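You operate a simulated robot arm through the tools that you are given. There is no shell and no other tool. Be economical: measure what you need, move in short steps, check, and stop when the job is done.

You run a simulated robot arm. Do the job below in one go: nothing can be reset, and whatever is moved stays where it is left.

## Task
Scrub the burnt mark out of the small pot with the sponge.
Fine: lid on the bench meanwhile and back on after; sponge back on the rack. What is to be rubbed or washed off counts as gone when no trace of it is left.

It is judged by the outcome, as a careful person would: the job done as asked, and still so three seconds after it is handed in. It fails if anything else is knocked over, pushed out of place, dropped, spilled or broken. Lids that push on must go on centred and level and be pressed home; caps that screw on are set level and turned clockwise until they are tight.

## Robot
A 6-joint arm with a two-finger parallel gripper on a trunk, on a base that drives. Base frame: it is fixed to the floor where the robot stands at the start and does not move with it; the origin is under the middle of the robot, x ahead of it, y to its left, z up; the surface under the hand at the start is at about z = 0.84. Lengths are in m, angles in rad, forces in N, time in s.
Its first joint turns from -2.897 to 2.897 rad. Places, roughly: big pot lid (42x42x10 cm) [-3.7, -0.6, 1.1]; granite bench top [0.7, -0.9, 0.8]; small pot lid (31x31x10 cm) [0.6, -0.2, 1]; stockpot lid (38x38x5 cm) [-3, -0.6, 1.2]. Payload 3.91 kg.
The tool frame sits at the grasp point between the pads (the TCP): z along the fingers, y along the line on which they close. The tips reach 0.03 m beyond it. The gripper opens to 0.11 m. The fingers are 0.02 m wide and 0.01 m thick; the gripper's body (0.048 by 0.112 m) begins 0.055 m behind the TCP.
Orientation is that of the tool frame in the base frame, as a unit quaternion [x, y, z, w]. With the fingers straight down and closing along the base's y, the tool's x points along the base's -x, its y along +y and its z along -z.

## Interface
- The arm moves only by the tool move_arm. Its argument "steps" is a list of rows, each a list of 2 entries, a list of its own where there are three numbers: the shift along the tool's x, y, z in units of 400 mm (1.0 is 400 mm), then the turn, a rotation vector about the tool's x, y, z in units of 60 degrees (1.0 is 60 degrees). In form: [[[dx, dy, dz], [ax, ay, az]], ...]. A call has 1 to 12 rows; each row is the pose to reach, as a shift and turn from the pose commanded when the call began, along the tool's axes at that moment. "fingers" is the finger opening in m, from 0 to 0.11, set as the call begins (left out, the last holds). A call with a number of a shift or a turn outside -1 to 1 is refused whole. Rows are played at 5 a second. More than 0.05 m and 0.15 rad between two rows, or a gripper value outside its range, and nothing of the call is played. Where a pose cannot be reached the arm comes as near as it can. A force on the tool above 40 N (or 10 N above the force at the start of the call, whichever is more), or a blocked arm, ends the call early, and 0.2 s more pass. Each finger travels about 0.153 m/s and halts on what it meets, pressing with about 35 N; the grip force reading is that of the motor and also rises with nothing between the fingers. The clock runs only during rows and for 0.2 s after the last one: add rows that repeat a pose to give the fingers time. The reply holds the time, the measured pose of the TCP, the force on the tool along the base axes, the opening and the grip force, in the units named above and with some noise, with the torque about the TCP (base axes, N m) and any sound that the robot's microphone picked up.
- Cameras (640 x 400 px; columns grow to the right, rows downward): "scene" is now at [0.206, 0.1845, 1.3793]; the picture's right is [-0.57, -0.82, 0.00], its down [-0.39, 0.28, -0.88] and it looks along [0.72, -0.50, -0.48] (base axes); focal length 214 px, centre (320, 200). "wrist" rides on the gripper at [0.072, 0.017, -0.103] in the tool frame; the picture's right is [-0.23, 0.97, 0.00], its down [-0.76, -0.18, -0.62] and it looks along [-0.61, -0.14, 0.78] (tool axes); focal length 222 px, centre (320, 200). There is no depth. A picture from a camera that has moved, and an enlarged one, comes with that camera's place and axes in the base frame and with its lens.
- grab_frame(camera): a new picture of that camera. It takes no simulated time.
- base_move(legs): drives the robot by 1 to 6 legs, each [ahead, turn to the left] in m and rad, along the robot's own axes; the way and the turn of a leg run together, so that a leg with both is an arc; at most 1.5 m and 3.142 rad a leg. The arm and the cameras ride along, it lands a little off, and it stops where it bumps. It gives what a move gives.
- aim_head(pan, tilt): turns the head with the scene camera to pan (to the left, within 2.094 rad either way) and tilt (down, from -0.506 to 1.204), counted from straight ahead of the robot. It gives what a move gives.
- zoom(camera, box): a new picture of the part [left, top, right, bottom] of that camera's present view, enlarged. It takes no simulated time.
- finish_job(): hands the job in; it is judged then, once.

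Go step by step. Nothing tells you exact positions but the pictures and the camera data: compare them with the known pose of the tool, close in by small moves and look again before you grip or let go. The budget is 120 turns and 90 pictures, counting those below and the enlarged ones. Unless the task says otherwise, let go and move clear before handing in, and close with one line.

The tools are called after ">>>" by a JSON object that holds its "method" and its "body". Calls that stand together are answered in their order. move_arm: Moves the arm, as the interface text tells. Its arguments: {"type":"object","properties":{"steps":{"type":"array","items":{"type":"array"}},"fingers":{"type":"number"}},"required":["steps"]} The other tools are called the same way: base_move (legs) drives the base; aim_head (pan, tilt) turns the head that bears the scene camera; grab_frame (camera) takes a picture; zoom (camera, box) takes an enlarged picture of a part of a camera's view; finish_job () hands the job in.

At the start:

```text
time: 0.0
tool_pos: [0.4555, -0.3155, 1.3677]
orientation: [0.0, 1.0, 0.001, 0.0]
force: [-0.4, 0.2, -0.2]
wrist_torque: [-0.01, -0.02, 0.03]
opening: 0.1101
gripper_force: 0.1
robot x, y, heading: [0.0004, 0.0033, 0.003]
head pan, tilt: [-0.611, 0.503]
```

scene: 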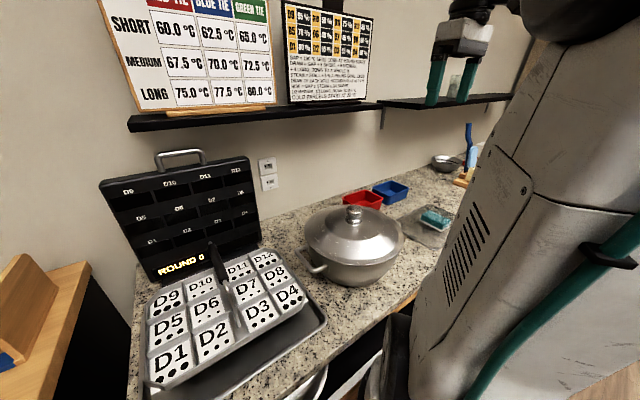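
wrist: 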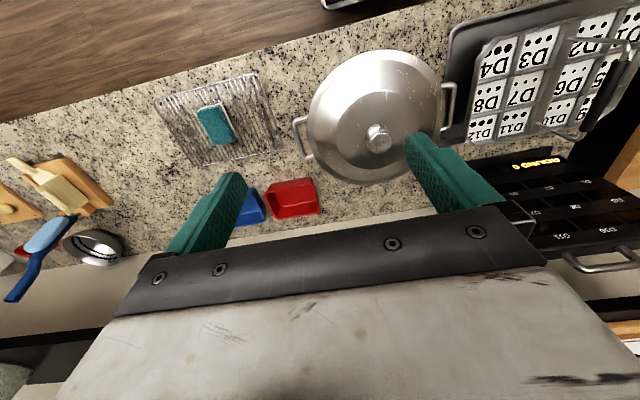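

The small pot with its lid sits about (0.60, -0.22), and the sponge is on the rack near (0.53, -0.62). I need a free spot on the bench for the lid, so I look around first.

>>> {"method": "aim_head", "body": {"pan": -1.2, "tilt": 0.6}}

>>> {"method": "grab_frame", "body": {"camera": "scene"}}

>>> {"method": "zoom", "body": {"camera": "wrist", "box": [0, 40, 320, 240]}}

>>> {"method": "zoom", "body": {"camera": "wrist", "box": [260, 30, 500, 180]}}

```text
time: 1.0
tool_pos: [0.4543, -0.3156, 1.3666]
orientation: [0.0, 1.0, -0.001, 0.0]
force: [-0.4, 0.7, 0.9]
wrist_torque: [-0.01, 0.0, 0.0]
opening: 0.1102
gripper_force: 0.0
robot x, y, heading: [-0.0022, 0.0037, 0.006]
head pan, tilt: [-1.201, 0.6]
```

```text
87 pictures are left
camera scene: at [0.1636, 0.1544, 1.3706], right [-0.93, -0.36, 0.0], down [-0.2, 0.53, -0.83], along [0.3, -0.77, -0.56], focal length 214 px, centre (320, 200)
```

scene: 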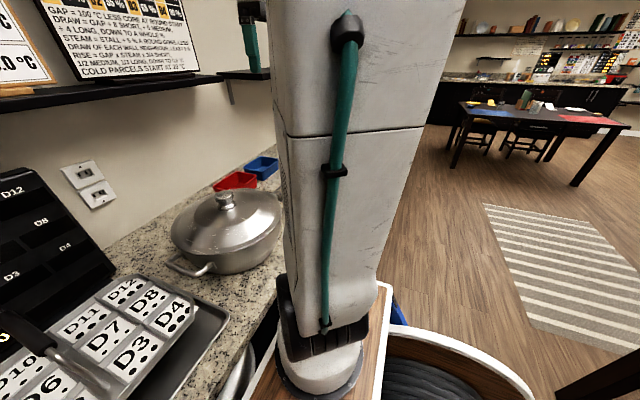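

```text
2.00 times, centred on (160, 140) of wrist
camera zoom: at [0.3822, -0.2992, 1.4699], right [0.23, 0.97, 0.0], down [0.76, -0.18, 0.62], along [0.61, -0.14, -0.78], focal length 444 px, centre (640, 320)
```

zoom: 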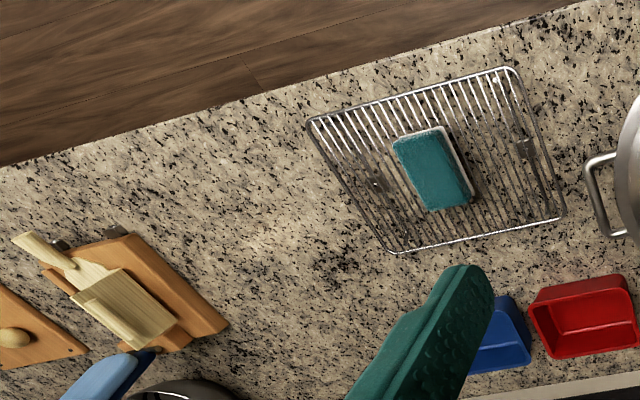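

```text
2.67 times, centred on (380, 105) of wrist
camera zoom: at [0.3822, -0.2992, 1.4699], right [0.23, 0.97, 0.0], down [0.76, -0.18, 0.62], along [0.61, -0.14, -0.78], focal length 592 px, centre (160, 453)
```

zoom: 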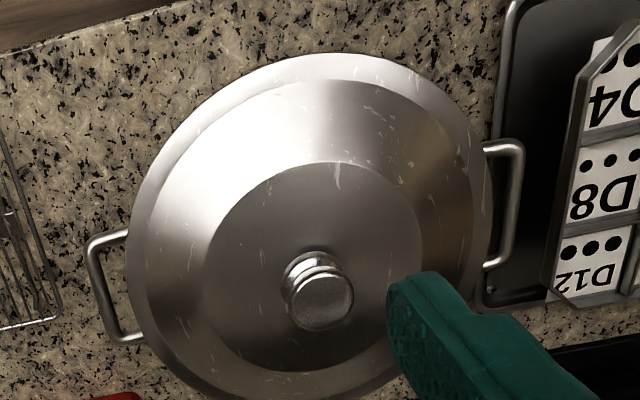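

The free bench area between the rack (ends y≈-0.75) and the cutting board (starts y≈-1.12) fits the lid at about (0.58, -0.935). From a stand near (-0.06, -0.5) the pot, sponge and that spot are all in reach, so I drive there.

>>> {"method": "base_move", "body": {"legs": [[-0.07, 0], [0, -1.57], [0.5, 0], [0, 1.57]]}}

>>> {"method": "aim_head", "body": {"pan": 0.15, "tilt": 0.75}}

>>> {"method": "grab_frame", "body": {"camera": "scene"}}

>>> {"method": "grab_frame", "body": {"camera": "wrist"}}

```text
time: 12.2
tool_pos: [0.3913, -0.8215, 1.3677]
orientation: [-0.005, 1.0, 0.001, 0.0]
force: [-0.1, 0.4, -0.3]
wrist_torque: [-0.02, 0.0, -0.01]
opening: 0.11
gripper_force: 0.1
robot x, y, heading: [-0.0631, -0.511, 0.006]
head pan, tilt: [-1.201, 0.6]
```

```text
time: 13.7
tool_pos: [0.3915, -0.8221, 1.367]
orientation: [-0.004, 1.0, 0.001, 0.001]
force: [-0.3, -0.6, 0.7]
wrist_torque: [0.02, 0.01, -0.02]
opening: 0.11
gripper_force: 0.0
robot x, y, heading: [-0.0632, -0.5099, 0.01]
head pan, tilt: [0.15, 0.75]
```

```text
84 pictures are left
camera scene: at [0.1466, -0.259, 1.3577], right [0.16, -0.99, 0.0], down [-0.67, -0.11, -0.73], along [0.72, 0.11, -0.68], focal length 214 px, centre (320, 200)
```

scene: 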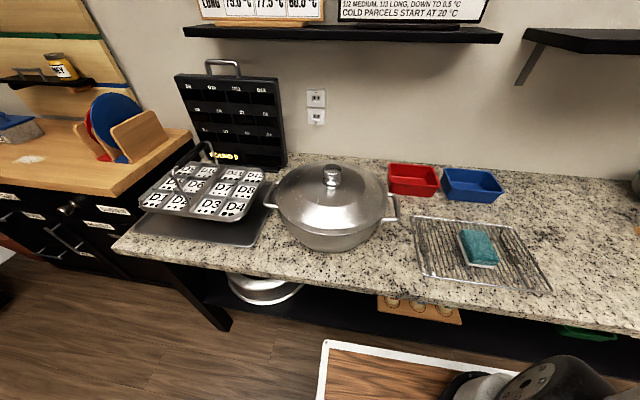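

```text
83 pictures are left
camera wrist: at [0.3194, -0.8059, 1.4699], right [0.22, 0.98, 0.0], down [0.76, -0.17, 0.62], along [0.61, -0.14, -0.78], focal length 222 px, centre (320, 200)
```

wrist: 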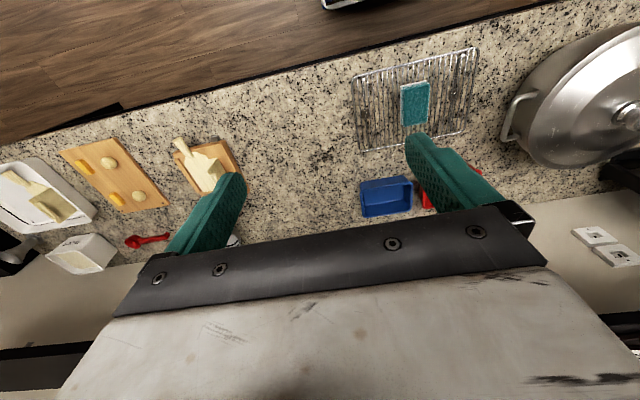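

The stand is good. The knob is at about (0.59, -0.222); I now bring the arm over toward the pot, staying high.

>>> {"method": "move_arm", "body": {"steps": [[[-0.03, 0.11, 0], [0, 0, 0]], [[-0.06, 0.22, 0], [0, 0, 0]], [[-0.09, 0.33, 0], [0, 0, 0]], [[-0.12, 0.44, 0], [0, 0, 0]], [[-0.15, 0.55, 0], [0, 0, 0]], [[-0.18, 0.66, 0], [0, 0, 0]], [[-0.21, 0.77, 0], [0, 0, 0]]]}}

>>> {"method": "move_arm", "body": {"steps": [[[-0.03, 0.11, 0.03], [0, 0, 0]], [[-0.06, 0.22, 0.06], [0, 0, 0]], [[-0.09, 0.33, 0.09], [0, 0, 0]], [[-0.12, 0.44, 0.12], [0, 0, 0]], [[-0.15, 0.55, 0.15], [0, 0, 0]], [[-0.18, 0.63, 0.18], [0, 0, 0]], [[-0.21, 0.7, 0.21], [0, 0, 0]], [[-0.21, 0.7, 0.21], [0, 0, 0]]]}}

>>> {"method": "grab_frame", "body": {"camera": "wrist"}}

>>> {"method": "zoom", "body": {"camera": "scene", "box": [220, 100, 460, 250]}}

```text
time: 15.3
tool_pos: [0.4715, -0.5104, 1.3669]
orientation: [-0.004, 1.0, 0.0, 0.0]
force: [-0.2, -0.2, 0.1]
wrist_torque: [0.01, -0.05, 0.02]
opening: 0.1098
gripper_force: 0.0
robot x, y, heading: [-0.0656, -0.5084, 0.005]
head pan, tilt: [0.15, 0.75]
```

```text
time: 17.1
tool_pos: [0.5541, -0.2316, 1.2826]
orientation: [-0.004, 1.0, 0.001, 0.0]
force: [-0.4, -0.2, 0.2]
wrist_torque: [0.0, 0.0, 0.0]
opening: 0.1099
gripper_force: 0.0
robot x, y, heading: [-0.0649, -0.5093, 0.003]
head pan, tilt: [0.15, 0.75]
```

```text
82 pictures are left
camera wrist: at [0.4821, -0.2151, 1.3849], right [0.22, 0.98, 0.0], down [0.76, -0.17, 0.62], along [0.61, -0.14, -0.78], focal length 222 px, centre (320, 200)
```

wrist: 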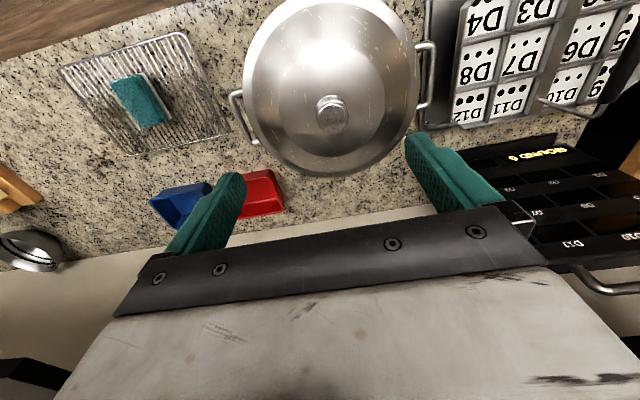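

```text
2.67 times, centred on (340, 175) of scene
camera zoom: at [0.1465, -0.2588, 1.3577], right [0.16, -0.99, 0.0], down [-0.67, -0.11, -0.73], along [0.72, 0.11, -0.68], focal length 572 px, centre (267, 267)
```

zoom: 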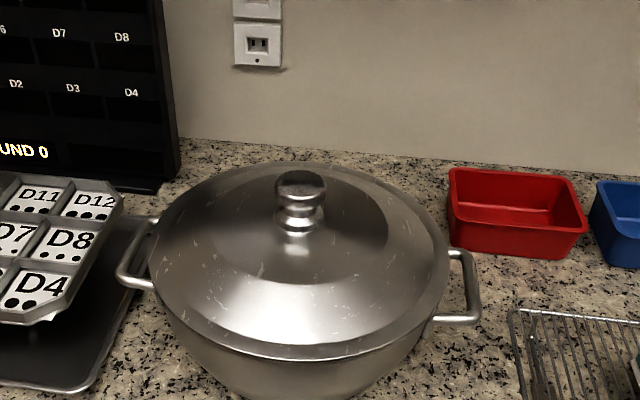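

The knob's bulb triangulates to (0.594, -0.223, 1.040), about 5 cm wide. I come down over it, stopping just above to check.

>>> {"method": "move_arm", "body": {"steps": [[[-0.03, 0.006, 0.1], [0, 0, 0]], [[-0.06, 0.012, 0.2], [0, 0, 0]], [[-0.1, 0.02, 0.3], [0, 0, 0]], [[-0.1, 0.02, 0.4], [0, 0, 0]], [[-0.1, 0.02, 0.45], [0, 0, 0]], [[-0.1, 0.02, 0.45], [0, 0, 0]]]}}

>>> {"method": "grab_frame", "body": {"camera": "wrist"}}

>>> {"method": "zoom", "body": {"camera": "scene", "box": [220, 100, 460, 250]}}

```text
time: 18.5
tool_pos: [0.5953, -0.2219, 1.102]
orientation: [-0.004, 1.0, -0.001, 0.0]
force: [-0.3, -0.4, 0.2]
wrist_torque: [0.01, -0.01, 0.03]
opening: 0.1097
gripper_force: 0.0
robot x, y, heading: [-0.066, -0.5114, 0.008]
head pan, tilt: [0.15, 0.75]
```

```text
80 pictures are left
camera wrist: at [0.523, -0.2071, 1.2048], right [0.22, 0.98, 0.0], down [0.76, -0.17, 0.62], along [0.61, -0.14, -0.78], focal length 222 px, centre (320, 200)
```

wrist: 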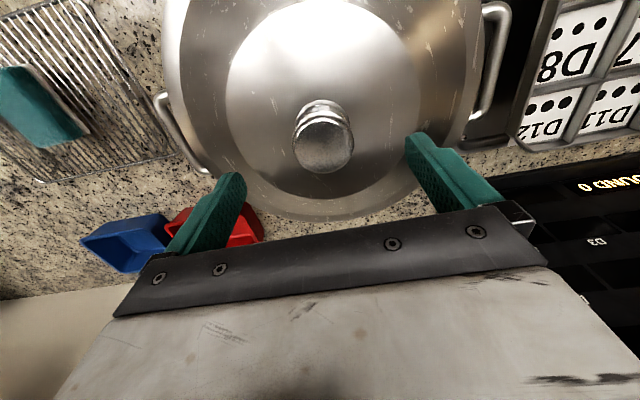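

```text
2.67 times, centred on (340, 175) of scene
camera zoom: at [0.1466, -0.2588, 1.3577], right [0.16, -0.99, 0.0], down [-0.67, -0.11, -0.73], along [0.72, 0.11, -0.68], focal length 572 px, centre (267, 267)
```

zoom: 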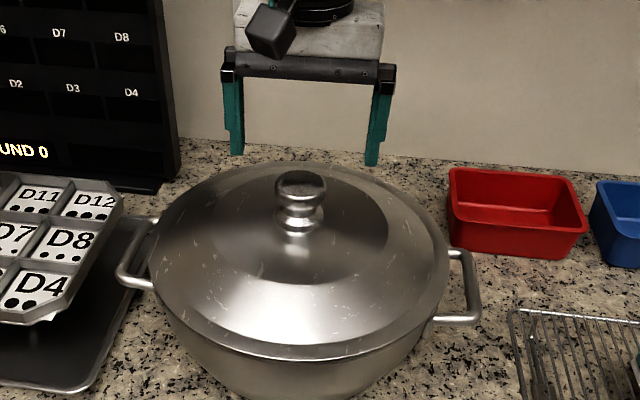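

The knob is centred between the fingers. I go down and close on it.

>>> {"method": "move_arm", "body": {"steps": [[[0, 0, 0.07], [0, 0, 0]], [[0, 0, 0.11], [0, 0, 0]], [[0, 0, 0.15], [0, 0, 0]], [[0, 0, 0.15], [0, 0, 0]]]}}

>>> {"method": "zoom", "body": {"camera": "scene", "box": [260, 120, 420, 220]}}

```text
time: 19.5
tool_pos: [0.5948, -0.2235, 1.0428]
orientation: [-0.005, 1.0, 0.001, 0.0]
force: [0.3, 0.4, -0.4]
wrist_torque: [-0.01, 0.0, -0.01]
opening: 0.11
gripper_force: 0.0
robot x, y, heading: [-0.065, -0.5081, 0.006]
head pan, tilt: [0.15, 0.75]
```

```text
4.00 times, centred on (340, 170) of scene
camera zoom: at [0.1466, -0.2588, 1.3577], right [0.16, -0.99, 0.0], down [-0.67, -0.11, -0.73], along [0.72, 0.11, -0.68], focal length 858 px, centre (240, 320)
```

zoom: 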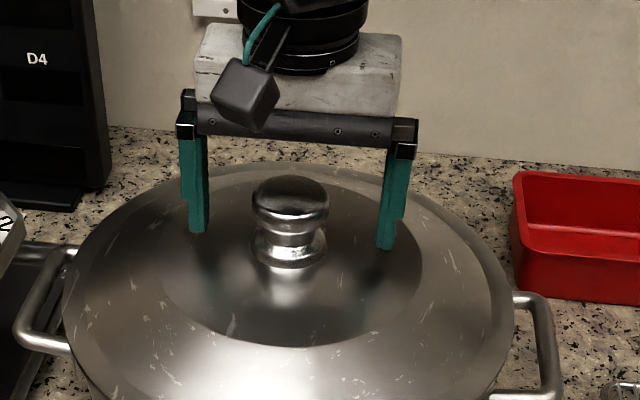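

TCP is level with the bulb's equator. Closing.

>>> {"method": "move_arm", "body": {"fingers": 0.0, "steps": [[[0, 0, 0], [0, 0, 0]], [[0, 0, 0], [0, 0, 0]], [[0, 0, 0], [0, 0, 0]], [[0, 0, 0], [0, 0, 0]]]}}

>>> {"method": "move_arm", "body": {"steps": [[[0, 0, -0.03], [0, 0, 0]], [[0, 0, -0.06], [0, 0, 0]], [[0, 0, -0.09], [0, 0, 0]], [[0, 0, -0.12], [0, 0, 0]], [[0, 0, -0.12], [0, 0, 0]]]}}

>>> {"method": "grab_frame", "body": {"camera": "scene"}}

```text
time: 20.5
tool_pos: [0.5939, -0.2233, 1.0425]
orientation: [-0.005, 1.0, 0.0, 0.0]
force: [-0.4, 0.7, 0.2]
wrist_torque: [0.03, -0.03, 0.03]
opening: 0.049
gripper_force: 35.1
robot x, y, heading: [-0.0668, -0.5092, 0.005]
head pan, tilt: [0.15, 0.75]
```

```text
time: 21.7
tool_pos: [0.5946, -0.224, 1.0898]
orientation: [-0.004, 1.0, 0.0, 0.0]
force: [-0.1, -0.1, -2.8]
wrist_torque: [0.01, 0.01, -0.02]
opening: 0.0491
gripper_force: 35.1
robot x, y, heading: [-0.0664, -0.5095, 0.006]
head pan, tilt: [0.15, 0.75]
```

```text
77 pictures are left
camera scene: at [0.1467, -0.2587, 1.3577], right [0.16, -0.99, 0.0], down [-0.67, -0.11, -0.73], along [0.72, 0.11, -0.68], focal length 214 px, centre (320, 200)
```

scene: 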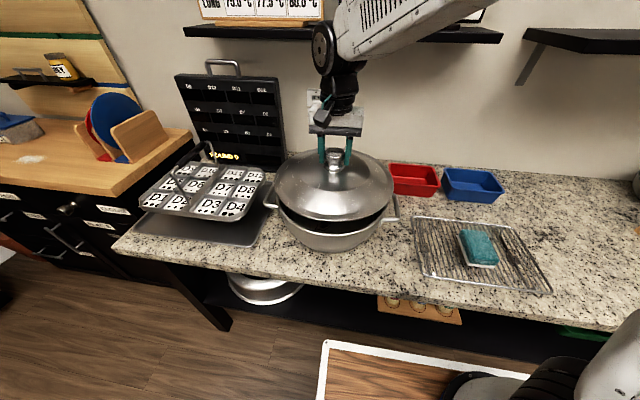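

The lid is held and clear of the pot. I raise it and carry it over to the free bench area.

>>> {"method": "move_arm", "body": {"steps": [[[0, 0, -0.1], [0, 0, 0]], [[0, 0, -0.2], [0, 0, 0]], [[0, -0.05, -0.28], [0, 0, 0]], [[0, -0.15, -0.28], [0, 0, 0]], [[0, -0.25, -0.28], [0, 0, 0]], [[0, -0.35, -0.28], [0, 0, 0]], [[0, -0.45, -0.28], [0, 0, 0]], [[0, -0.55, -0.28], [0, 0, 0]], [[0, -0.65, -0.28], [0, 0, 0]], [[0, -0.75, -0.28], [0, 0, 0]], [[0, -0.85, -0.28], [0, 0, 0]]]}}

>>> {"method": "move_arm", "body": {"steps": [[[0, -0.1, 0], [0, 0, 0]], [[0, -0.2, 0], [0, 0, 0]], [[0, -0.3, 0], [0, 0, 0]], [[0, -0.4, 0], [0, 0, 0]], [[0, -0.5, 0], [0, 0, 0]], [[0, -0.6, 0], [0, 0, 0]], [[0.02, -0.7, 0], [0, 0, 0]], [[0.04, -0.8, 0], [0, 0, 0]], [[0.04, -0.91, 0], [0, 0, 0]], [[0.04, -0.91, 0], [0, 0, 0]]]}}

>>> {"method": "aim_head", "body": {"pan": -0.75, "tilt": 0.75}}

>>> {"method": "grab_frame", "body": {"camera": "scene"}}

>>> {"method": "grab_frame", "body": {"camera": "wrist"}}

```text
time: 24.1
tool_pos: [0.5989, -0.5641, 1.2045]
orientation: [-0.005, 1.0, -0.001, 0.0]
force: [-0.4, -0.1, -3.5]
wrist_torque: [-0.01, 0.0, 0.0]
opening: 0.0491
gripper_force: 35.2
robot x, y, heading: [-0.0659, -0.5077, 0.002]
head pan, tilt: [0.15, 0.75]
```

```text
time: 26.3
tool_pos: [0.5848, -0.929, 1.2017]
orientation: [-0.004, 1.0, 0.0, 0.001]
force: [0.5, 0.6, -2.7]
wrist_torque: [-0.04, 0.01, 0.0]
opening: 0.0491
gripper_force: 35.4
robot x, y, heading: [-0.0672, -0.5073, 0.01]
head pan, tilt: [0.15, 0.75]
```

```text
time: 27.5
tool_pos: [0.5854, -0.9282, 1.2023]
orientation: [-0.004, 1.0, 0.0, 0.0]
force: [-0.1, -0.2, -3.4]
wrist_torque: [0.0, -0.01, 0.03]
opening: 0.049
gripper_force: 35.6
robot x, y, heading: [-0.0676, -0.508, 0.003]
head pan, tilt: [-0.75, 0.75]
```

```text
76 pictures are left
camera scene: at [0.1259, -0.3281, 1.3577], right [-0.68, -0.74, 0.0], down [-0.5, 0.46, -0.73], along [0.54, -0.49, -0.68], focal length 214 px, centre (320, 200)
```

scene: 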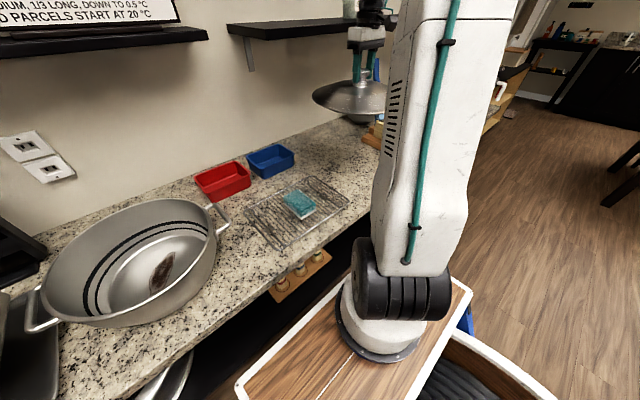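

```text
75 pictures are left
camera wrist: at [0.512, -0.9131, 1.3048], right [0.22, 0.98, 0.0], down [0.76, -0.17, 0.62], along [0.61, -0.14, -0.78], focal length 222 px, centre (320, 200)
```

wrist: 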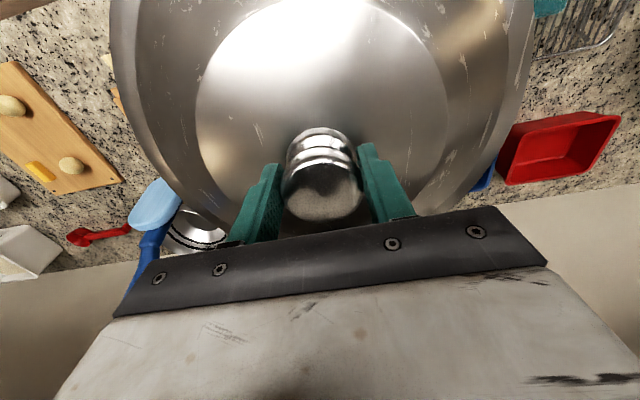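

The burnt mark is visible on the pot's floor. The lid now hovers over clear bench at (0.585, -0.929); I lower it close and check the margins.

>>> {"method": "move_arm", "body": {"steps": [[[0, -0.01, 0.1], [0, 0, 0]], [[0, -0.015, 0.2], [0, 0, 0]], [[0, -0.015, 0.3], [0, 0, 0]], [[0, -0.015, 0.4], [0, 0, 0]], [[0, -0.015, 0.5], [0, 0, 0]], [[0, -0.015, 0.57], [0, 0, 0]], [[0, -0.015, 0.57], [0, 0, 0]]]}}

>>> {"method": "grab_frame", "body": {"camera": "wrist"}}

>>> {"method": "grab_frame", "body": {"camera": "scene"}}

```text
time: 29.1
tool_pos: [0.5842, -0.9329, 0.9749]
orientation: [-0.004, 1.0, 0.0, 0.0]
force: [0.0, 0.1, -4.1]
wrist_torque: [-0.02, 0.04, 0.0]
opening: 0.049
gripper_force: 34.7
robot x, y, heading: [-0.0688, -0.5082, 0.009]
head pan, tilt: [-0.75, 0.75]
```

```text
74 pictures are left
camera wrist: at [0.5114, -0.9173, 1.0775], right [0.22, 0.98, 0.0], down [0.76, -0.17, 0.62], along [0.61, -0.14, -0.78], focal length 222 px, centre (320, 200)
```

wrist: 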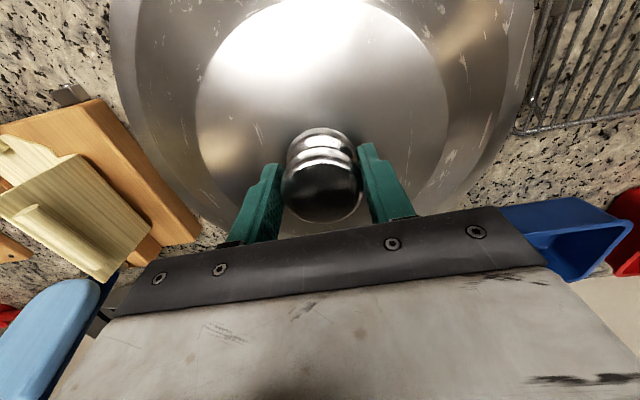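

```text
73 pictures are left
camera scene: at [0.1258, -0.3281, 1.3577], right [-0.68, -0.74, 0.0], down [-0.5, 0.46, -0.73], along [0.54, -0.49, -0.68], focal length 214 px, centre (320, 200)
```

scene: 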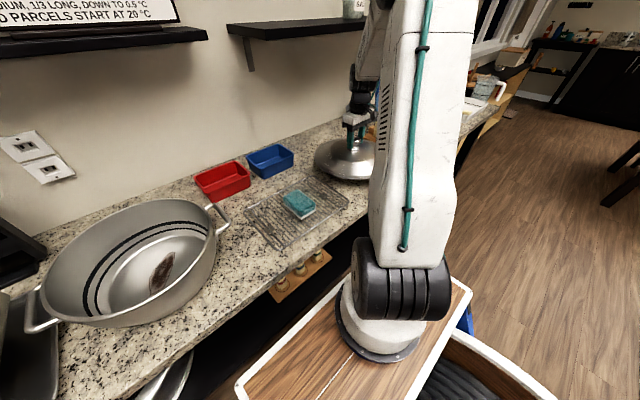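

Margins of about 3 cm on both sides. I lower it gently until it touches.

>>> {"method": "move_arm", "body": {"steps": [[[0, 0, 0.02], [0, 0, 0]], [[0, 0, 0.04], [0, 0, 0]], [[0, 0, 0.06], [0, 0, 0]], [[0, 0, 0.07], [0, 0, 0]], [[0, 0, 0.08], [0, 0, 0]], [[0, 0, 0.085], [0, 0, 0]], [[0, 0, 0.09], [0, 0, 0]], [[0, 0, 0.09], [0, 0, 0]]]}}

```text
time: 30.9
tool_pos: [0.5849, -0.9343, 0.9391]
orientation: [-0.004, 1.0, 0.0, 0.0]
force: [-0.2, -0.2, -3.9]
wrist_torque: [-0.01, 0.01, -0.04]
opening: 0.0492
gripper_force: 34.9
robot x, y, heading: [-0.0633, -0.5093, 0.006]
head pan, tilt: [-0.75, 0.75]
```

>>> {"method": "move_arm", "body": {"steps": [[[0, 0, 0.005], [0, 0, 0]], [[0, 0, 0.01], [0, 0, 0]], [[0, 0, 0.015], [0, 0, 0]], [[0, 0, 0.02], [0, 0, 0]], [[0, 0, 0.025], [0, 0, 0]], [[0, 0, 0.025], [0, 0, 0]]]}}

>>> {"method": "zoom", "body": {"camera": "scene", "box": [290, 100, 410, 200]}}

```text
time: 32.3
tool_pos: [0.5856, -0.9351, 0.929]
orientation: [-0.005, 1.0, 0.0, 0.001]
force: [0.6, 0.6, -2.9]
wrist_torque: [0.01, 0.01, 0.01]
opening: 0.0491
gripper_force: 35.2
robot x, y, heading: [-0.0672, -0.5083, 0.008]
head pan, tilt: [-0.75, 0.75]
```

```text
4.00 times, centred on (350, 150) of scene
camera zoom: at [0.1259, -0.3281, 1.3577], right [-0.68, -0.74, 0.0], down [-0.5, 0.46, -0.73], along [0.54, -0.49, -0.68], focal length 858 px, centre (200, 400)
```

zoom: 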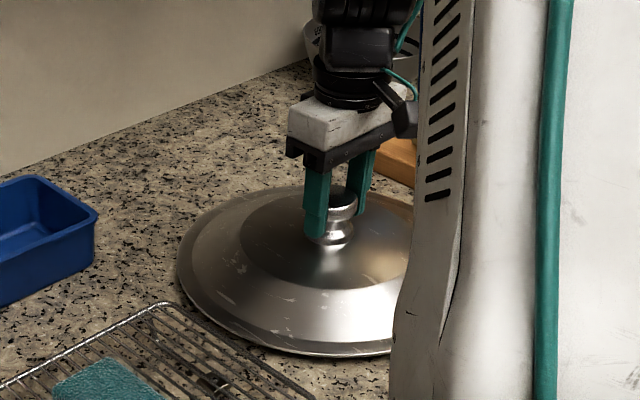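

Nearly down but the lid's weight still hangs on the hand; I creep lower.

>>> {"method": "move_arm", "body": {"steps": [[[0, 0, 0.005], [0, 0, 0]], [[0, 0, 0.01], [0, 0, 0]], [[0, 0, 0.015], [0, 0, 0]], [[0, 0, 0.02], [0, 0, 0]], [[0, 0, 0.02], [0, 0, 0]]]}}

```text
time: 33.5
tool_pos: [0.5843, -0.9355, 0.9219]
orientation: [-0.004, 1.0, 0.0, 0.0]
force: [3.6, 5.8, 28.3]
wrist_torque: [0.05, -0.2, 0.03]
opening: 0.0491
gripper_force: 35.3
robot x, y, heading: [-0.0642, -0.5091, 0.009]
head pan, tilt: [-0.75, 0.75]
```

It's on the bench. I relieve the press, then open and rise.

>>> {"method": "move_arm", "body": {"steps": [[[0, 0, -0.004], [0, 0, 0]], [[0, 0, -0.004], [0, 0, 0]]]}}

>>> {"method": "move_arm", "body": {"fingers": 0.11, "steps": [[[0, 0, 0], [0, 0, 0]], [[0, 0, 0], [0, 0, 0]], [[0, 0, 0], [0, 0, 0]], [[0, 0, -0.05], [0, 0, 0]], [[0, 0, -0.15], [0, 0, 0]], [[0, 0, -0.25], [0, 0, 0]], [[0, 0, -0.35], [0, 0, 0]], [[0, 0, -0.45], [0, 0, 0]], [[0, 0.1, -0.5], [0, 0, 0]], [[0, 0.2, -0.5], [0, 0, 0]], [[0, 0.3, -0.5], [0, 0, 0]], [[0, 0.4, -0.5], [0, 0, 0]]]}}

>>> {"method": "grab_frame", "body": {"camera": "wrist"}}

>>> {"method": "grab_frame", "body": {"camera": "scene"}}

>>> {"method": "zoom", "body": {"camera": "scene", "box": [30, 180, 240, 340]}}

```text
time: 34.1
tool_pos: [0.5843, -0.9339, 0.9222]
orientation: [-0.004, 1.0, 0.001, -0.001]
force: [3.9, 0.4, 5.7]
wrist_torque: [-0.21, -0.71, 0.1]
opening: 0.049
gripper_force: 34.4
robot x, y, heading: [-0.0709, -0.5106, 0.005]
head pan, tilt: [-0.75, 0.75]
```

```text
time: 36.7
tool_pos: [0.5832, -0.7727, 1.1227]
orientation: [-0.003, 1.0, 0.0, 0.0]
force: [0.4, 0.0, -0.5]
wrist_torque: [0.01, 0.01, -0.01]
opening: 0.1099
gripper_force: 0.0
robot x, y, heading: [-0.0644, -0.5082, 0.009]
head pan, tilt: [-0.75, 0.75]
```

```text
71 pictures are left
camera wrist: at [0.5107, -0.7579, 1.2243], right [0.22, 0.98, 0.0], down [0.76, -0.17, 0.62], along [0.61, -0.14, -0.78], focal length 222 px, centre (320, 200)
```

wrist: 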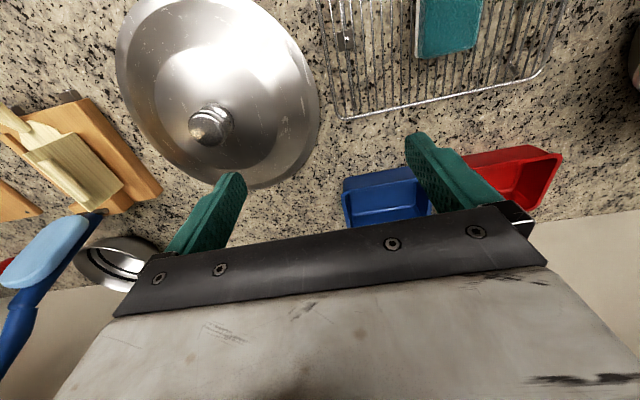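

```text
70 pictures are left
camera scene: at [0.126, -0.3283, 1.3577], right [-0.68, -0.74, 0.0], down [-0.5, 0.46, -0.73], along [0.54, -0.49, -0.68], focal length 214 px, centre (320, 200)
```

scene: 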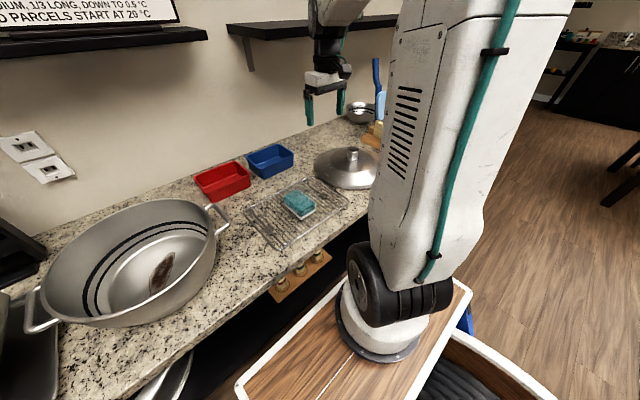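

```text
2.50 times, centred on (135, 260) of scene
camera zoom: at [0.126, -0.3283, 1.3577], right [-0.68, -0.74, 0.0], down [-0.5, 0.46, -0.73], along [0.54, -0.49, -0.68], focal length 536 px, centre (782, 50)
```

zoom: 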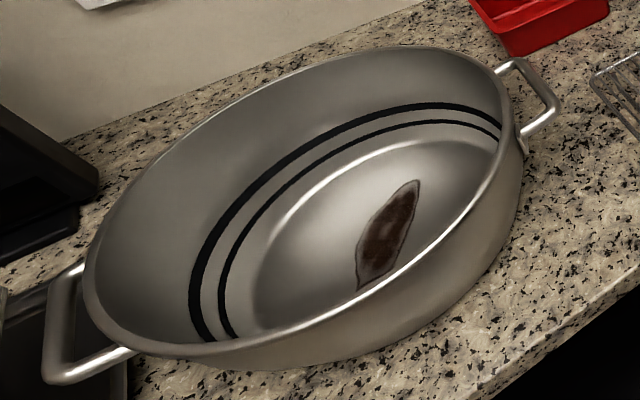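

Lid rests on the bench. Next I look at the sponge from closer by.

>>> {"method": "move_arm", "body": {"steps": [[[0.04, 0.1, -0.06], [0, 0, 0]], [[0.08, 0.2, -0.1], [0, 0, 0]], [[0.12, 0.3, -0.1], [0, 0, 0]], [[0.15, 0.4, -0.1], [0, 0, 0]], [[0.15, 0.4, -0.1], [0, 0, 0]]]}}

>>> {"method": "grab_frame", "body": {"camera": "wrist"}}

>>> {"method": "aim_head", "body": {"pan": -0.2, "tilt": 0.9}}

>>> {"method": "grab_frame", "body": {"camera": "scene"}}

```text
time: 37.9
tool_pos: [0.5219, -0.613, 1.1638]
orientation: [-0.004, 1.0, 0.0, 0.0]
force: [0.0, -0.2, -0.8]
wrist_torque: [0.04, 0.05, -0.02]
opening: 0.1099
gripper_force: 0.0
robot x, y, heading: [-0.063, -0.5111, 0.008]
head pan, tilt: [-0.75, 0.75]
```

```text
68 pictures are left
camera wrist: at [0.4491, -0.5977, 1.2664], right [0.22, 0.98, 0.0], down [0.76, -0.17, 0.62], along [0.61, -0.14, -0.78], focal length 222 px, centre (320, 200)
```

wrist: 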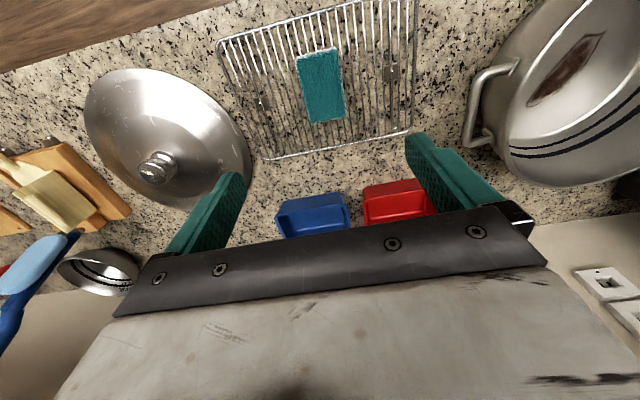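

```text
time: 38.9
tool_pos: [0.5219, -0.6147, 1.1629]
orientation: [-0.004, 1.0, 0.001, 0.0]
force: [0.1, 0.1, 1.5]
wrist_torque: [0.01, 0.02, -0.04]
opening: 0.1102
gripper_force: 0.1
robot x, y, heading: [-0.0634, -0.5057, 0.004]
head pan, tilt: [-0.201, 0.901]
```

```text
67 pictures are left
camera scene: at [0.1388, -0.2864, 1.3458], right [-0.19, -0.98, 0.0], down [-0.77, 0.15, -0.62], along [0.61, -0.12, -0.78], focal length 214 px, centre (320, 200)
```

scene: 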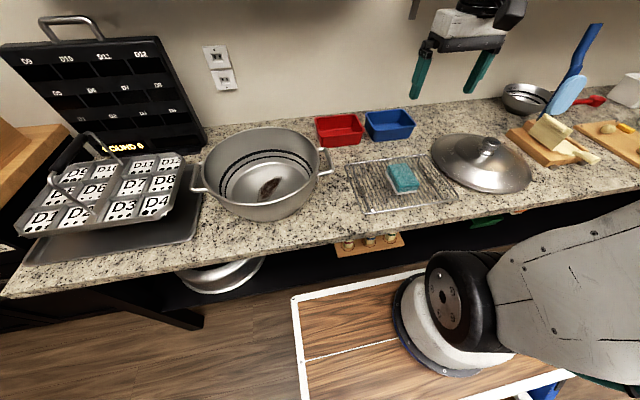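

>>> {"method": "zoom", "body": {"camera": "scene", "box": [340, 140, 460, 215]}}

>>> {"method": "zoom", "body": {"camera": "wrist", "box": [240, 20, 400, 140]}}

>>> {"method": "zoom", "body": {"camera": "scene", "box": [190, 120, 350, 220]}}

```text
5.33 times, centred on (400, 178) of scene
camera zoom: at [0.1388, -0.2864, 1.3458], right [-0.19, -0.98, 0.0], down [-0.77, 0.15, -0.62], along [0.61, -0.12, -0.78], focal length 1144 px, centre (-107, 320)
```

zoom: 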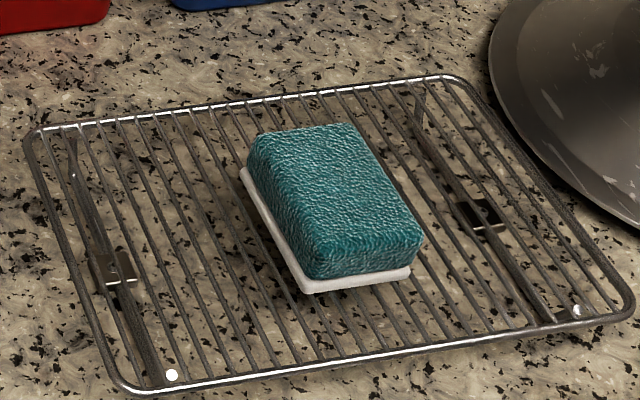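

```text
3.33 times, centred on (320, 80) of wrist
camera zoom: at [0.4492, -0.598, 1.2665], right [0.22, 0.98, 0.0], down [0.76, -0.17, 0.62], along [0.61, -0.14, -0.78], focal length 740 px, centre (320, 600)
```

zoom: 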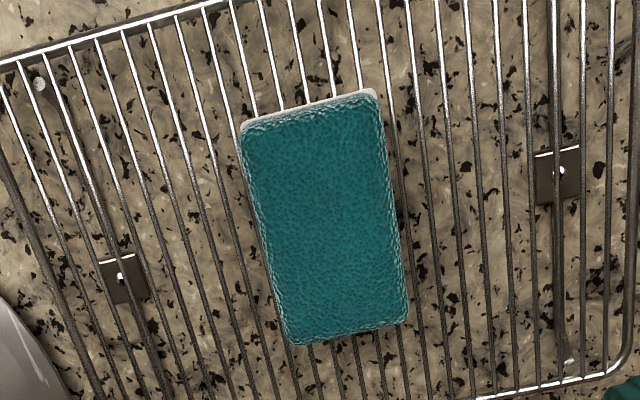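

```text
4.00 times, centred on (270, 170) of scene
camera zoom: at [0.1388, -0.2864, 1.3458], right [-0.19, -0.98, 0.0], down [-0.77, 0.15, -0.62], along [0.61, -0.12, -0.78], focal length 858 px, centre (520, 320)
```

zoom: 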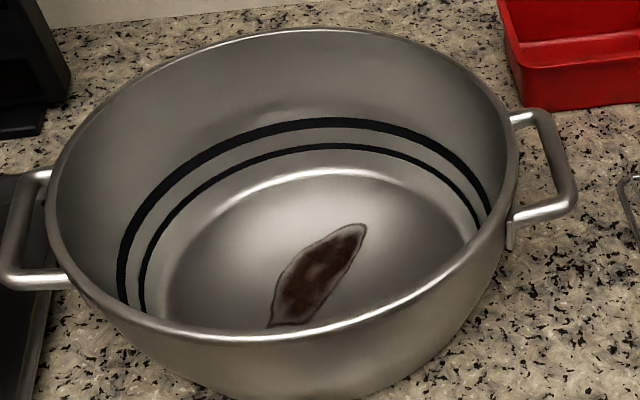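

The sponge lies under the hand: top at z≈0.915, a white scrub pad beneath, bottom at ≈0.872. I descend onto it with the fingers along its sides, first stopping just above.

>>> {"method": "move_arm", "body": {"steps": [[[0, 0.01, 0.1], [0, 0, 0]], [[0, 0.01, 0.2], [0, 0, 0]], [[0, 0.01, 0.3], [0, 0, 0]], [[0, 0.01, 0.4], [0, 0, 0]], [[0, 0.01, 0.47], [0, 0, 0]], [[0, 0.01, 0.47], [0, 0, 0]]]}}

>>> {"method": "grab_frame", "body": {"camera": "wrist"}}

>>> {"method": "zoom", "body": {"camera": "scene", "box": [340, 100, 460, 215]}}

```text
time: 40.3
tool_pos: [0.5215, -0.6122, 0.9726]
orientation: [-0.003, 1.0, 0.0, 0.0]
force: [-0.3, 0.3, -0.2]
wrist_torque: [0.01, -0.02, 0.01]
opening: 0.1102
gripper_force: 0.1
robot x, y, heading: [-0.0674, -0.5092, 0.008]
head pan, tilt: [-0.201, 0.901]
```

```text
63 pictures are left
camera wrist: at [0.4494, -0.5957, 1.0765], right [0.22, 0.98, 0.0], down [0.76, -0.17, 0.62], along [0.61, -0.14, -0.78], focal length 222 px, centre (320, 200)
```

wrist: 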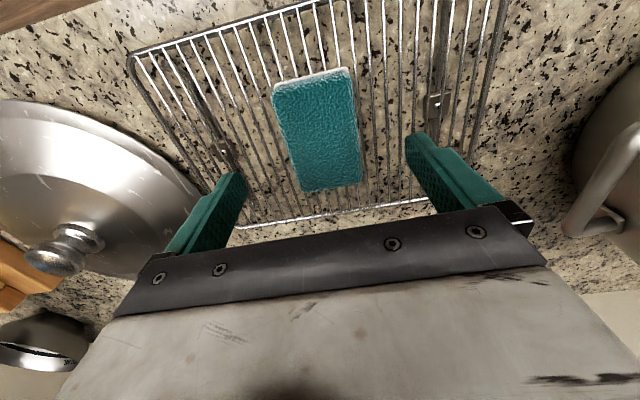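

```text
3.48 times, centred on (400, 158) of scene
camera zoom: at [0.1388, -0.2864, 1.3458], right [-0.19, -0.98, 0.0], down [-0.77, 0.15, -0.62], along [0.61, -0.12, -0.78], focal length 746 px, centre (42, 348)
```

zoom: 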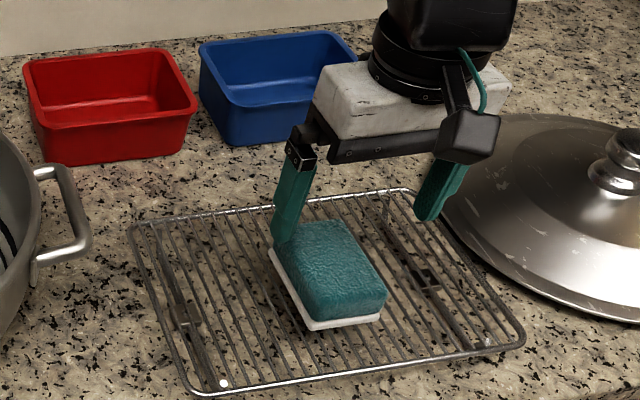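

The sponge is centred to within a few millimetres and aligned. I go down to the grip height and close.

>>> {"method": "move_arm", "body": {"steps": [[[0.01, 0.006, 0.05], [0, 0, 0]], [[0.01, 0.006, 0.1], [0, 0, 0]], [[0.01, 0.006, 0.15], [0, 0, 0]], [[0.01, 0.006, 0.15], [0, 0, 0]]]}}

>>> {"method": "move_arm", "body": {"fingers": 0.0, "steps": [[[0, 0, 0], [0, 0, 0]], [[0, 0, 0], [0, 0, 0]], [[0, 0, 0], [0, 0, 0]], [[0, 0, 0], [0, 0, 0]]]}}

>>> {"method": "zoom", "body": {"camera": "scene", "box": [340, 100, 460, 215]}}

```text
time: 41.3
tool_pos: [0.5175, -0.6095, 0.9147]
orientation: [-0.005, 1.0, 0.0, 0.0]
force: [0.7, 0.9, 0.2]
wrist_torque: [0.0, 0.01, -0.04]
opening: 0.1101
gripper_force: 0.1
robot x, y, heading: [-0.0653, -0.5114, 0.007]
head pan, tilt: [-0.201, 0.901]
```

```text
time: 42.3
tool_pos: [0.5193, -0.6087, 0.9143]
orientation: [-0.005, 1.0, 0.0, 0.0]
force: [-0.3, -0.6, 0.5]
wrist_torque: [-0.01, -0.06, 0.04]
opening: 0.0607
gripper_force: 35.1
robot x, y, heading: [-0.0659, -0.5141, 0.005]
head pan, tilt: [-0.201, 0.901]
```

```text
3.48 times, centred on (400, 158) of scene
camera zoom: at [0.1388, -0.2864, 1.3458], right [-0.19, -0.98, 0.0], down [-0.77, 0.15, -0.62], along [0.61, -0.12, -0.78], focal length 746 px, centre (42, 348)
```

zoom: 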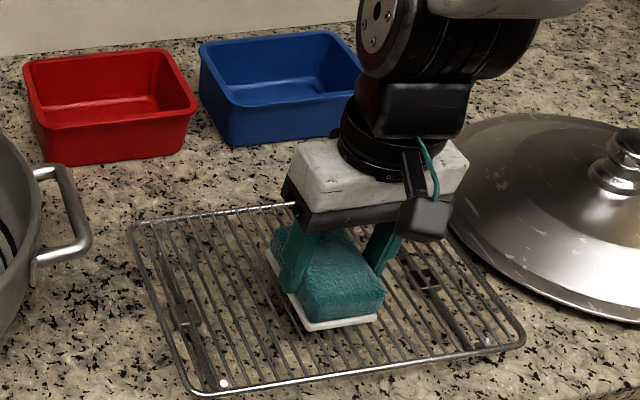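

Sponge gripped (6.1 cm). I lift it and carry it over to the pot.

>>> {"method": "move_arm", "body": {"steps": [[[0, 0, -0.1], [0, 0, 0]], [[0, 0, -0.2], [0, 0, 0]], [[0, 0, -0.32], [0, 0, 0]], [[0, 0, -0.44], [0, 0, 0]], [[0, 0, -0.44], [0, 0, 0]]]}}

>>> {"method": "move_arm", "body": {"steps": [[[-0.03, 0.11, 0], [0, 0, 0]], [[-0.06, 0.22, 0], [0, 0, 0]], [[-0.08, 0.33, 0], [0, 0, 0]], [[-0.1, 0.44, 0], [0, 0, 0]], [[-0.12, 0.55, 0], [0, 0, 0]], [[-0.14, 0.66, 0], [0, 0, 0]], [[-0.16, 0.77, 0], [0, 0, 0]], [[-0.17, 0.87, 0], [0, 0, 0]], [[-0.17, 0.96, 0], [0, 0, 0]], [[-0.17, 0.96, 0], [0, 0, 0]]]}}

>>> {"method": "grab_frame", "body": {"camera": "wrist"}}

>>> {"method": "grab_frame", "body": {"camera": "scene"}}

```text
time: 43.5
tool_pos: [0.5195, -0.6063, 1.0908]
orientation: [-0.004, 1.0, 0.0, 0.0]
force: [0.1, 0.4, -0.3]
wrist_torque: [-0.03, 0.02, 0.02]
opening: 0.0605
gripper_force: 35.0
robot x, y, heading: [-0.063, -0.5107, 0.002]
head pan, tilt: [-0.201, 0.901]
```

```text
time: 45.7
tool_pos: [0.5819, -0.2251, 1.0912]
orientation: [-0.004, 1.0, -0.001, 0.0]
force: [-0.2, 0.8, -1.7]
wrist_torque: [-0.01, -0.02, 0.03]
opening: 0.0609
gripper_force: 34.9
robot x, y, heading: [-0.0649, -0.5114, 0.01]
head pan, tilt: [-0.201, 0.901]
```

```text
60 pictures are left
camera wrist: at [0.5093, -0.208, 1.1942], right [0.22, 0.98, 0.0], down [0.76, -0.17, 0.62], along [0.61, -0.14, -0.78], focal length 222 px, centre (320, 200)
```

wrist: 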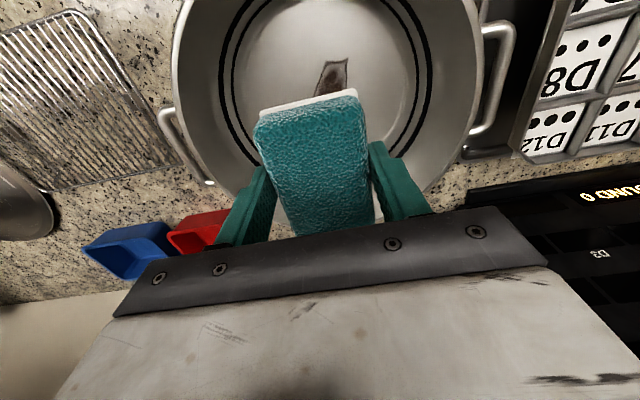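

```text
59 pictures are left
camera scene: at [0.1388, -0.2863, 1.3458], right [-0.19, -0.98, 0.0], down [-0.77, 0.15, -0.62], along [0.61, -0.12, -0.78], focal length 214 px, centre (320, 200)
```

scene: 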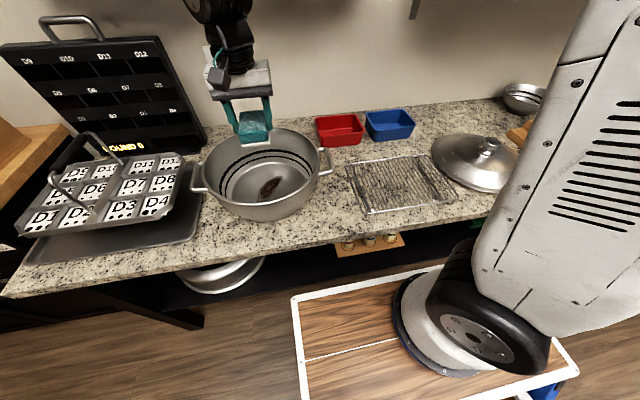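

The mark's near end is at about (0.55, -0.19), running to about (0.645, -0.26). I lower the sponge into the pot, stopping short of its floor.

>>> {"method": "move_arm", "body": {"steps": [[[-0.02, 0.01, 0.08], [0, 0, 0]], [[-0.03, 0.01, 0.18], [0, 0, 0]], [[-0.03, 0.01, 0.28], [0, 0, 0]], [[-0.03, 0.01, 0.38], [0, 0, 0]], [[-0.03, 0.01, 0.43], [0, 0, 0]], [[-0.03, 0.01, 0.46], [0, 0, 0]], [[-0.03, 0.01, 0.46], [0, 0, 0]]]}}

>>> {"method": "grab_frame", "body": {"camera": "wrist"}}

>>> {"method": "zoom", "body": {"camera": "scene", "box": [190, 100, 350, 220]}}

```text
time: 47.3
tool_pos: [0.5956, -0.2197, 0.906]
orientation: [-0.005, 1.0, 0.0, 0.001]
force: [-0.5, 0.9, 0.2]
wrist_torque: [-0.01, -0.02, 0.04]
opening: 0.0608
gripper_force: 34.5
robot x, y, heading: [-0.0657, -0.5086, 0.004]
head pan, tilt: [-0.201, 0.901]
```

```text
58 pictures are left
camera wrist: at [0.5226, -0.2035, 1.0096], right [0.22, 0.98, 0.0], down [0.76, -0.17, 0.62], along [0.61, -0.14, -0.78], focal length 222 px, centre (320, 200)
```

wrist: 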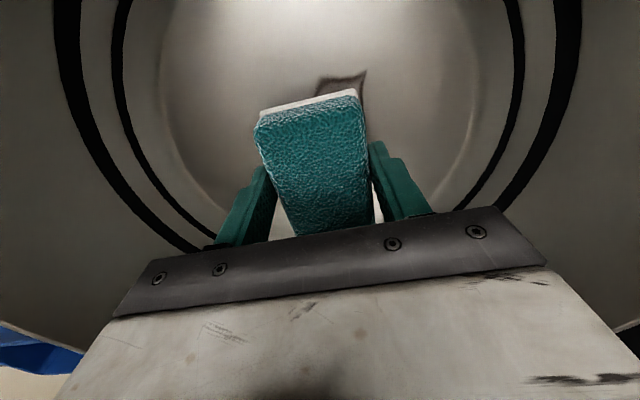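

```text
3.33 times, centred on (270, 160) of scene
camera zoom: at [0.1388, -0.2863, 1.3458], right [-0.19, -0.98, 0.0], down [-0.77, 0.15, -0.62], along [0.61, -0.12, -0.78], focal length 715 px, centre (487, 333)
```

zoom: 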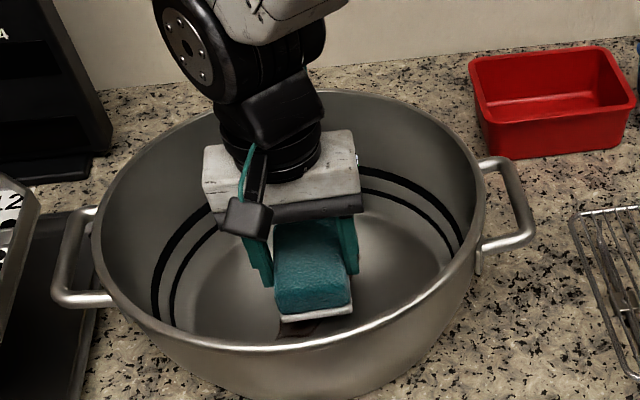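

Now I creep down until the pad meets the pot's floor.

>>> {"method": "move_arm", "body": {"steps": [[[0, 0, 0.0125], [0, 0, 0]], [[0, 0, 0.025], [0, 0, 0]], [[0, 0, 0.0325], [0, 0, 0]], [[0, 0, 0.0375], [0, 0, 0]], [[0, 0, 0.0375], [0, 0, 0]]]}}

```text
time: 48.5
tool_pos: [0.5955, -0.2202, 0.8907]
orientation: [-0.004, 1.0, 0.0, 0.001]
force: [-0.2, -0.1, -0.6]
wrist_torque: [0.01, 0.05, -0.02]
opening: 0.0611
gripper_force: 35.1
robot x, y, heading: [-0.0631, -0.5083, 0.008]
head pan, tilt: [-0.201, 0.901]
```

>>> {"method": "move_arm", "body": {"steps": [[[0, 0, 0.005], [0, 0, 0]], [[0, 0, 0.01], [0, 0, 0]], [[0, 0, 0.01], [0, 0, 0]]]}}

```text
time: 49.1
tool_pos: [0.5965, -0.219, 0.8906]
orientation: [-0.003, 1.0, 0.001, 0.002]
force: [-2.3, -1.8, 15.6]
wrist_torque: [-0.23, 0.27, -0.04]
opening: 0.0607
gripper_force: 34.8
robot x, y, heading: [-0.0671, -0.5078, 0.009]
head pan, tilt: [-0.201, 0.901]
stopped in row 3: the force on the tool passed its limit at 44 N (the readings are from after the stop); the commanded pose is now the measured one
```

Contact at TCP z≈0.890. I rub lightly along the mark's diagonal, and back.

>>> {"method": "move_arm", "body": {"steps": [[[-0.03, -0.025, 0], [0, 0, 0]], [[-0.06, -0.05, 0], [0, 0, 0]], [[-0.09, -0.075, 0], [0, 0, 0]], [[-0.06, -0.05, 0], [0, 0, 0]], [[-0.03, -0.025, 0], [0, 0, 0]], [[0, 0, 0], [0, 0, 0]], [[0.03, 0.025, 0], [0, 0, 0]], [[0.06, 0.05, 0], [0, 0, 0]], [[0.09, 0.075, 0], [0, 0, 0]], [[0.06, 0.05, 0], [0, 0, 0]], [[0.03, 0.025, 0], [0, 0, 0]], [[0, 0, 0], [0, 0, 0]]]}}

>>> {"method": "grab_frame", "body": {"camera": "wrist"}}

>>> {"method": "zoom", "body": {"camera": "scene", "box": [190, 100, 350, 220]}}

```text
time: 51.3
tool_pos: [0.5663, -0.1941, 0.8899]
orientation: [-0.006, 1.0, 0.001, 0.001]
force: [0.5, -0.2, 10.8]
wrist_torque: [-0.23, -0.04, 0.0]
opening: 0.0607
gripper_force: 34.8
robot x, y, heading: [-0.0646, -0.5087, 0.009]
head pan, tilt: [-0.201, 0.901]
stopped in row 10: the force on the tool passed its limit at 41 N (the readings are from after the stop); the commanded pose is now the measured one
```

```text
56 pictures are left
camera wrist: at [0.4938, -0.1786, 0.9932], right [0.22, 0.98, 0.0], down [0.76, -0.17, 0.62], along [0.61, -0.13, -0.78], focal length 222 px, centre (320, 200)
```

wrist: 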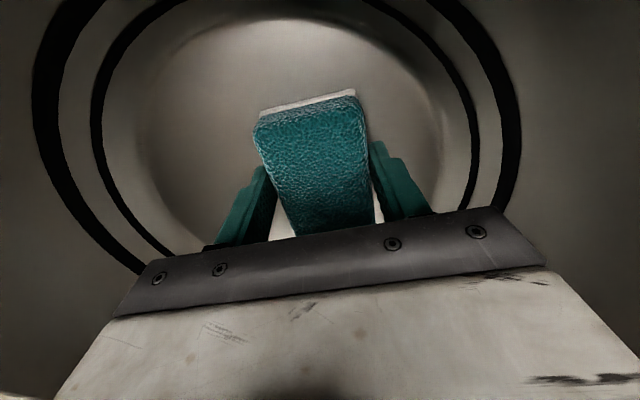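

```text
3.33 times, centred on (270, 160) of scene
camera zoom: at [0.1379, -0.2861, 1.3459], right [-0.19, -0.98, 0.0], down [-0.77, 0.15, -0.62], along [0.61, -0.12, -0.78], focal length 715 px, centre (487, 333)
```

zoom: 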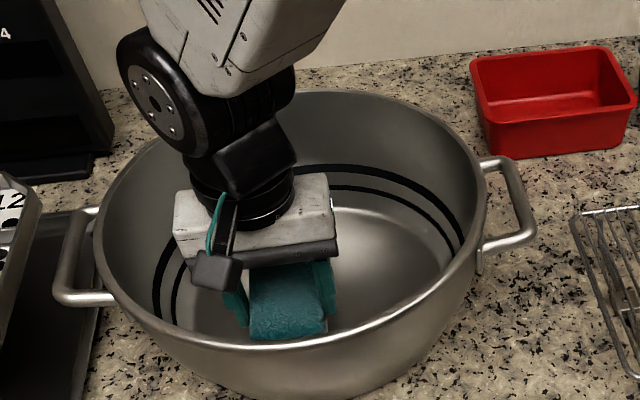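

The pot stayed put. I lift the sponge to see what is left of the mark.

>>> {"method": "move_arm", "body": {"steps": [[[0, 0, -0.02], [0, 0, 0]], [[0, 0, -0.1], [0, 0, 0]], [[-0.05, -0.05, -0.2], [0, 0, 0]], [[-0.1, -0.1, -0.3], [0, 0, 0]], [[-0.15, -0.1, -0.4], [0, 0, 0]], [[-0.15, -0.1, -0.5], [0, 0, 0]], [[-0.15, -0.1, -0.5], [0, 0, 0]]]}}

>>> {"method": "zoom", "body": {"camera": "scene", "box": [190, 120, 350, 220]}}

>>> {"method": "grab_frame", "body": {"camera": "wrist"}}

```text
time: 52.9
tool_pos: [0.6255, -0.2355, 1.092]
orientation: [-0.005, 1.0, 0.002, -0.001]
force: [-0.5, 0.1, -0.8]
wrist_torque: [0.01, 0.01, -0.02]
opening: 0.0609
gripper_force: 35.6
robot x, y, heading: [-0.0671, -0.507, 0.006]
head pan, tilt: [-0.201, 0.901]
```

```text
4.00 times, centred on (270, 170) of scene
camera zoom: at [0.1382, -0.2859, 1.3458], right [-0.19, -0.98, 0.0], down [-0.77, 0.15, -0.62], along [0.61, -0.12, -0.78], focal length 858 px, centre (520, 320)
```

zoom: 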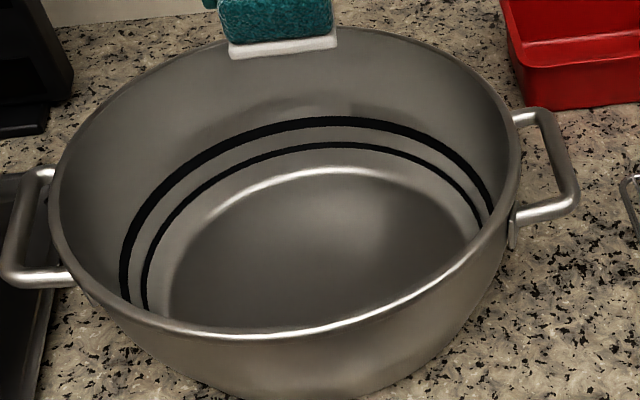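

```text
53 pictures are left
camera wrist: at [0.5528, -0.2193, 1.1951], right [0.22, 0.98, 0.0], down [0.76, -0.17, 0.62], along [0.61, -0.13, -0.78], focal length 222 px, centre (320, 200)
```

wrist: 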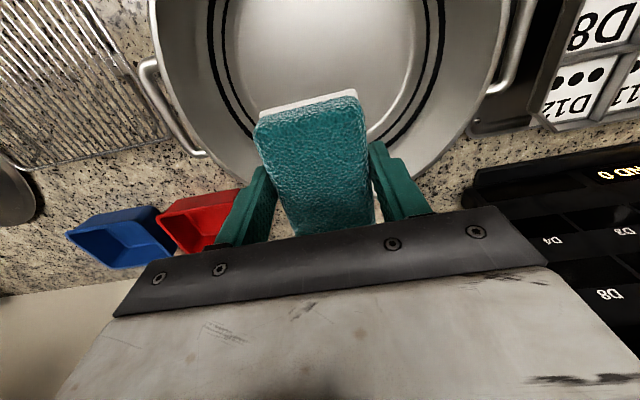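

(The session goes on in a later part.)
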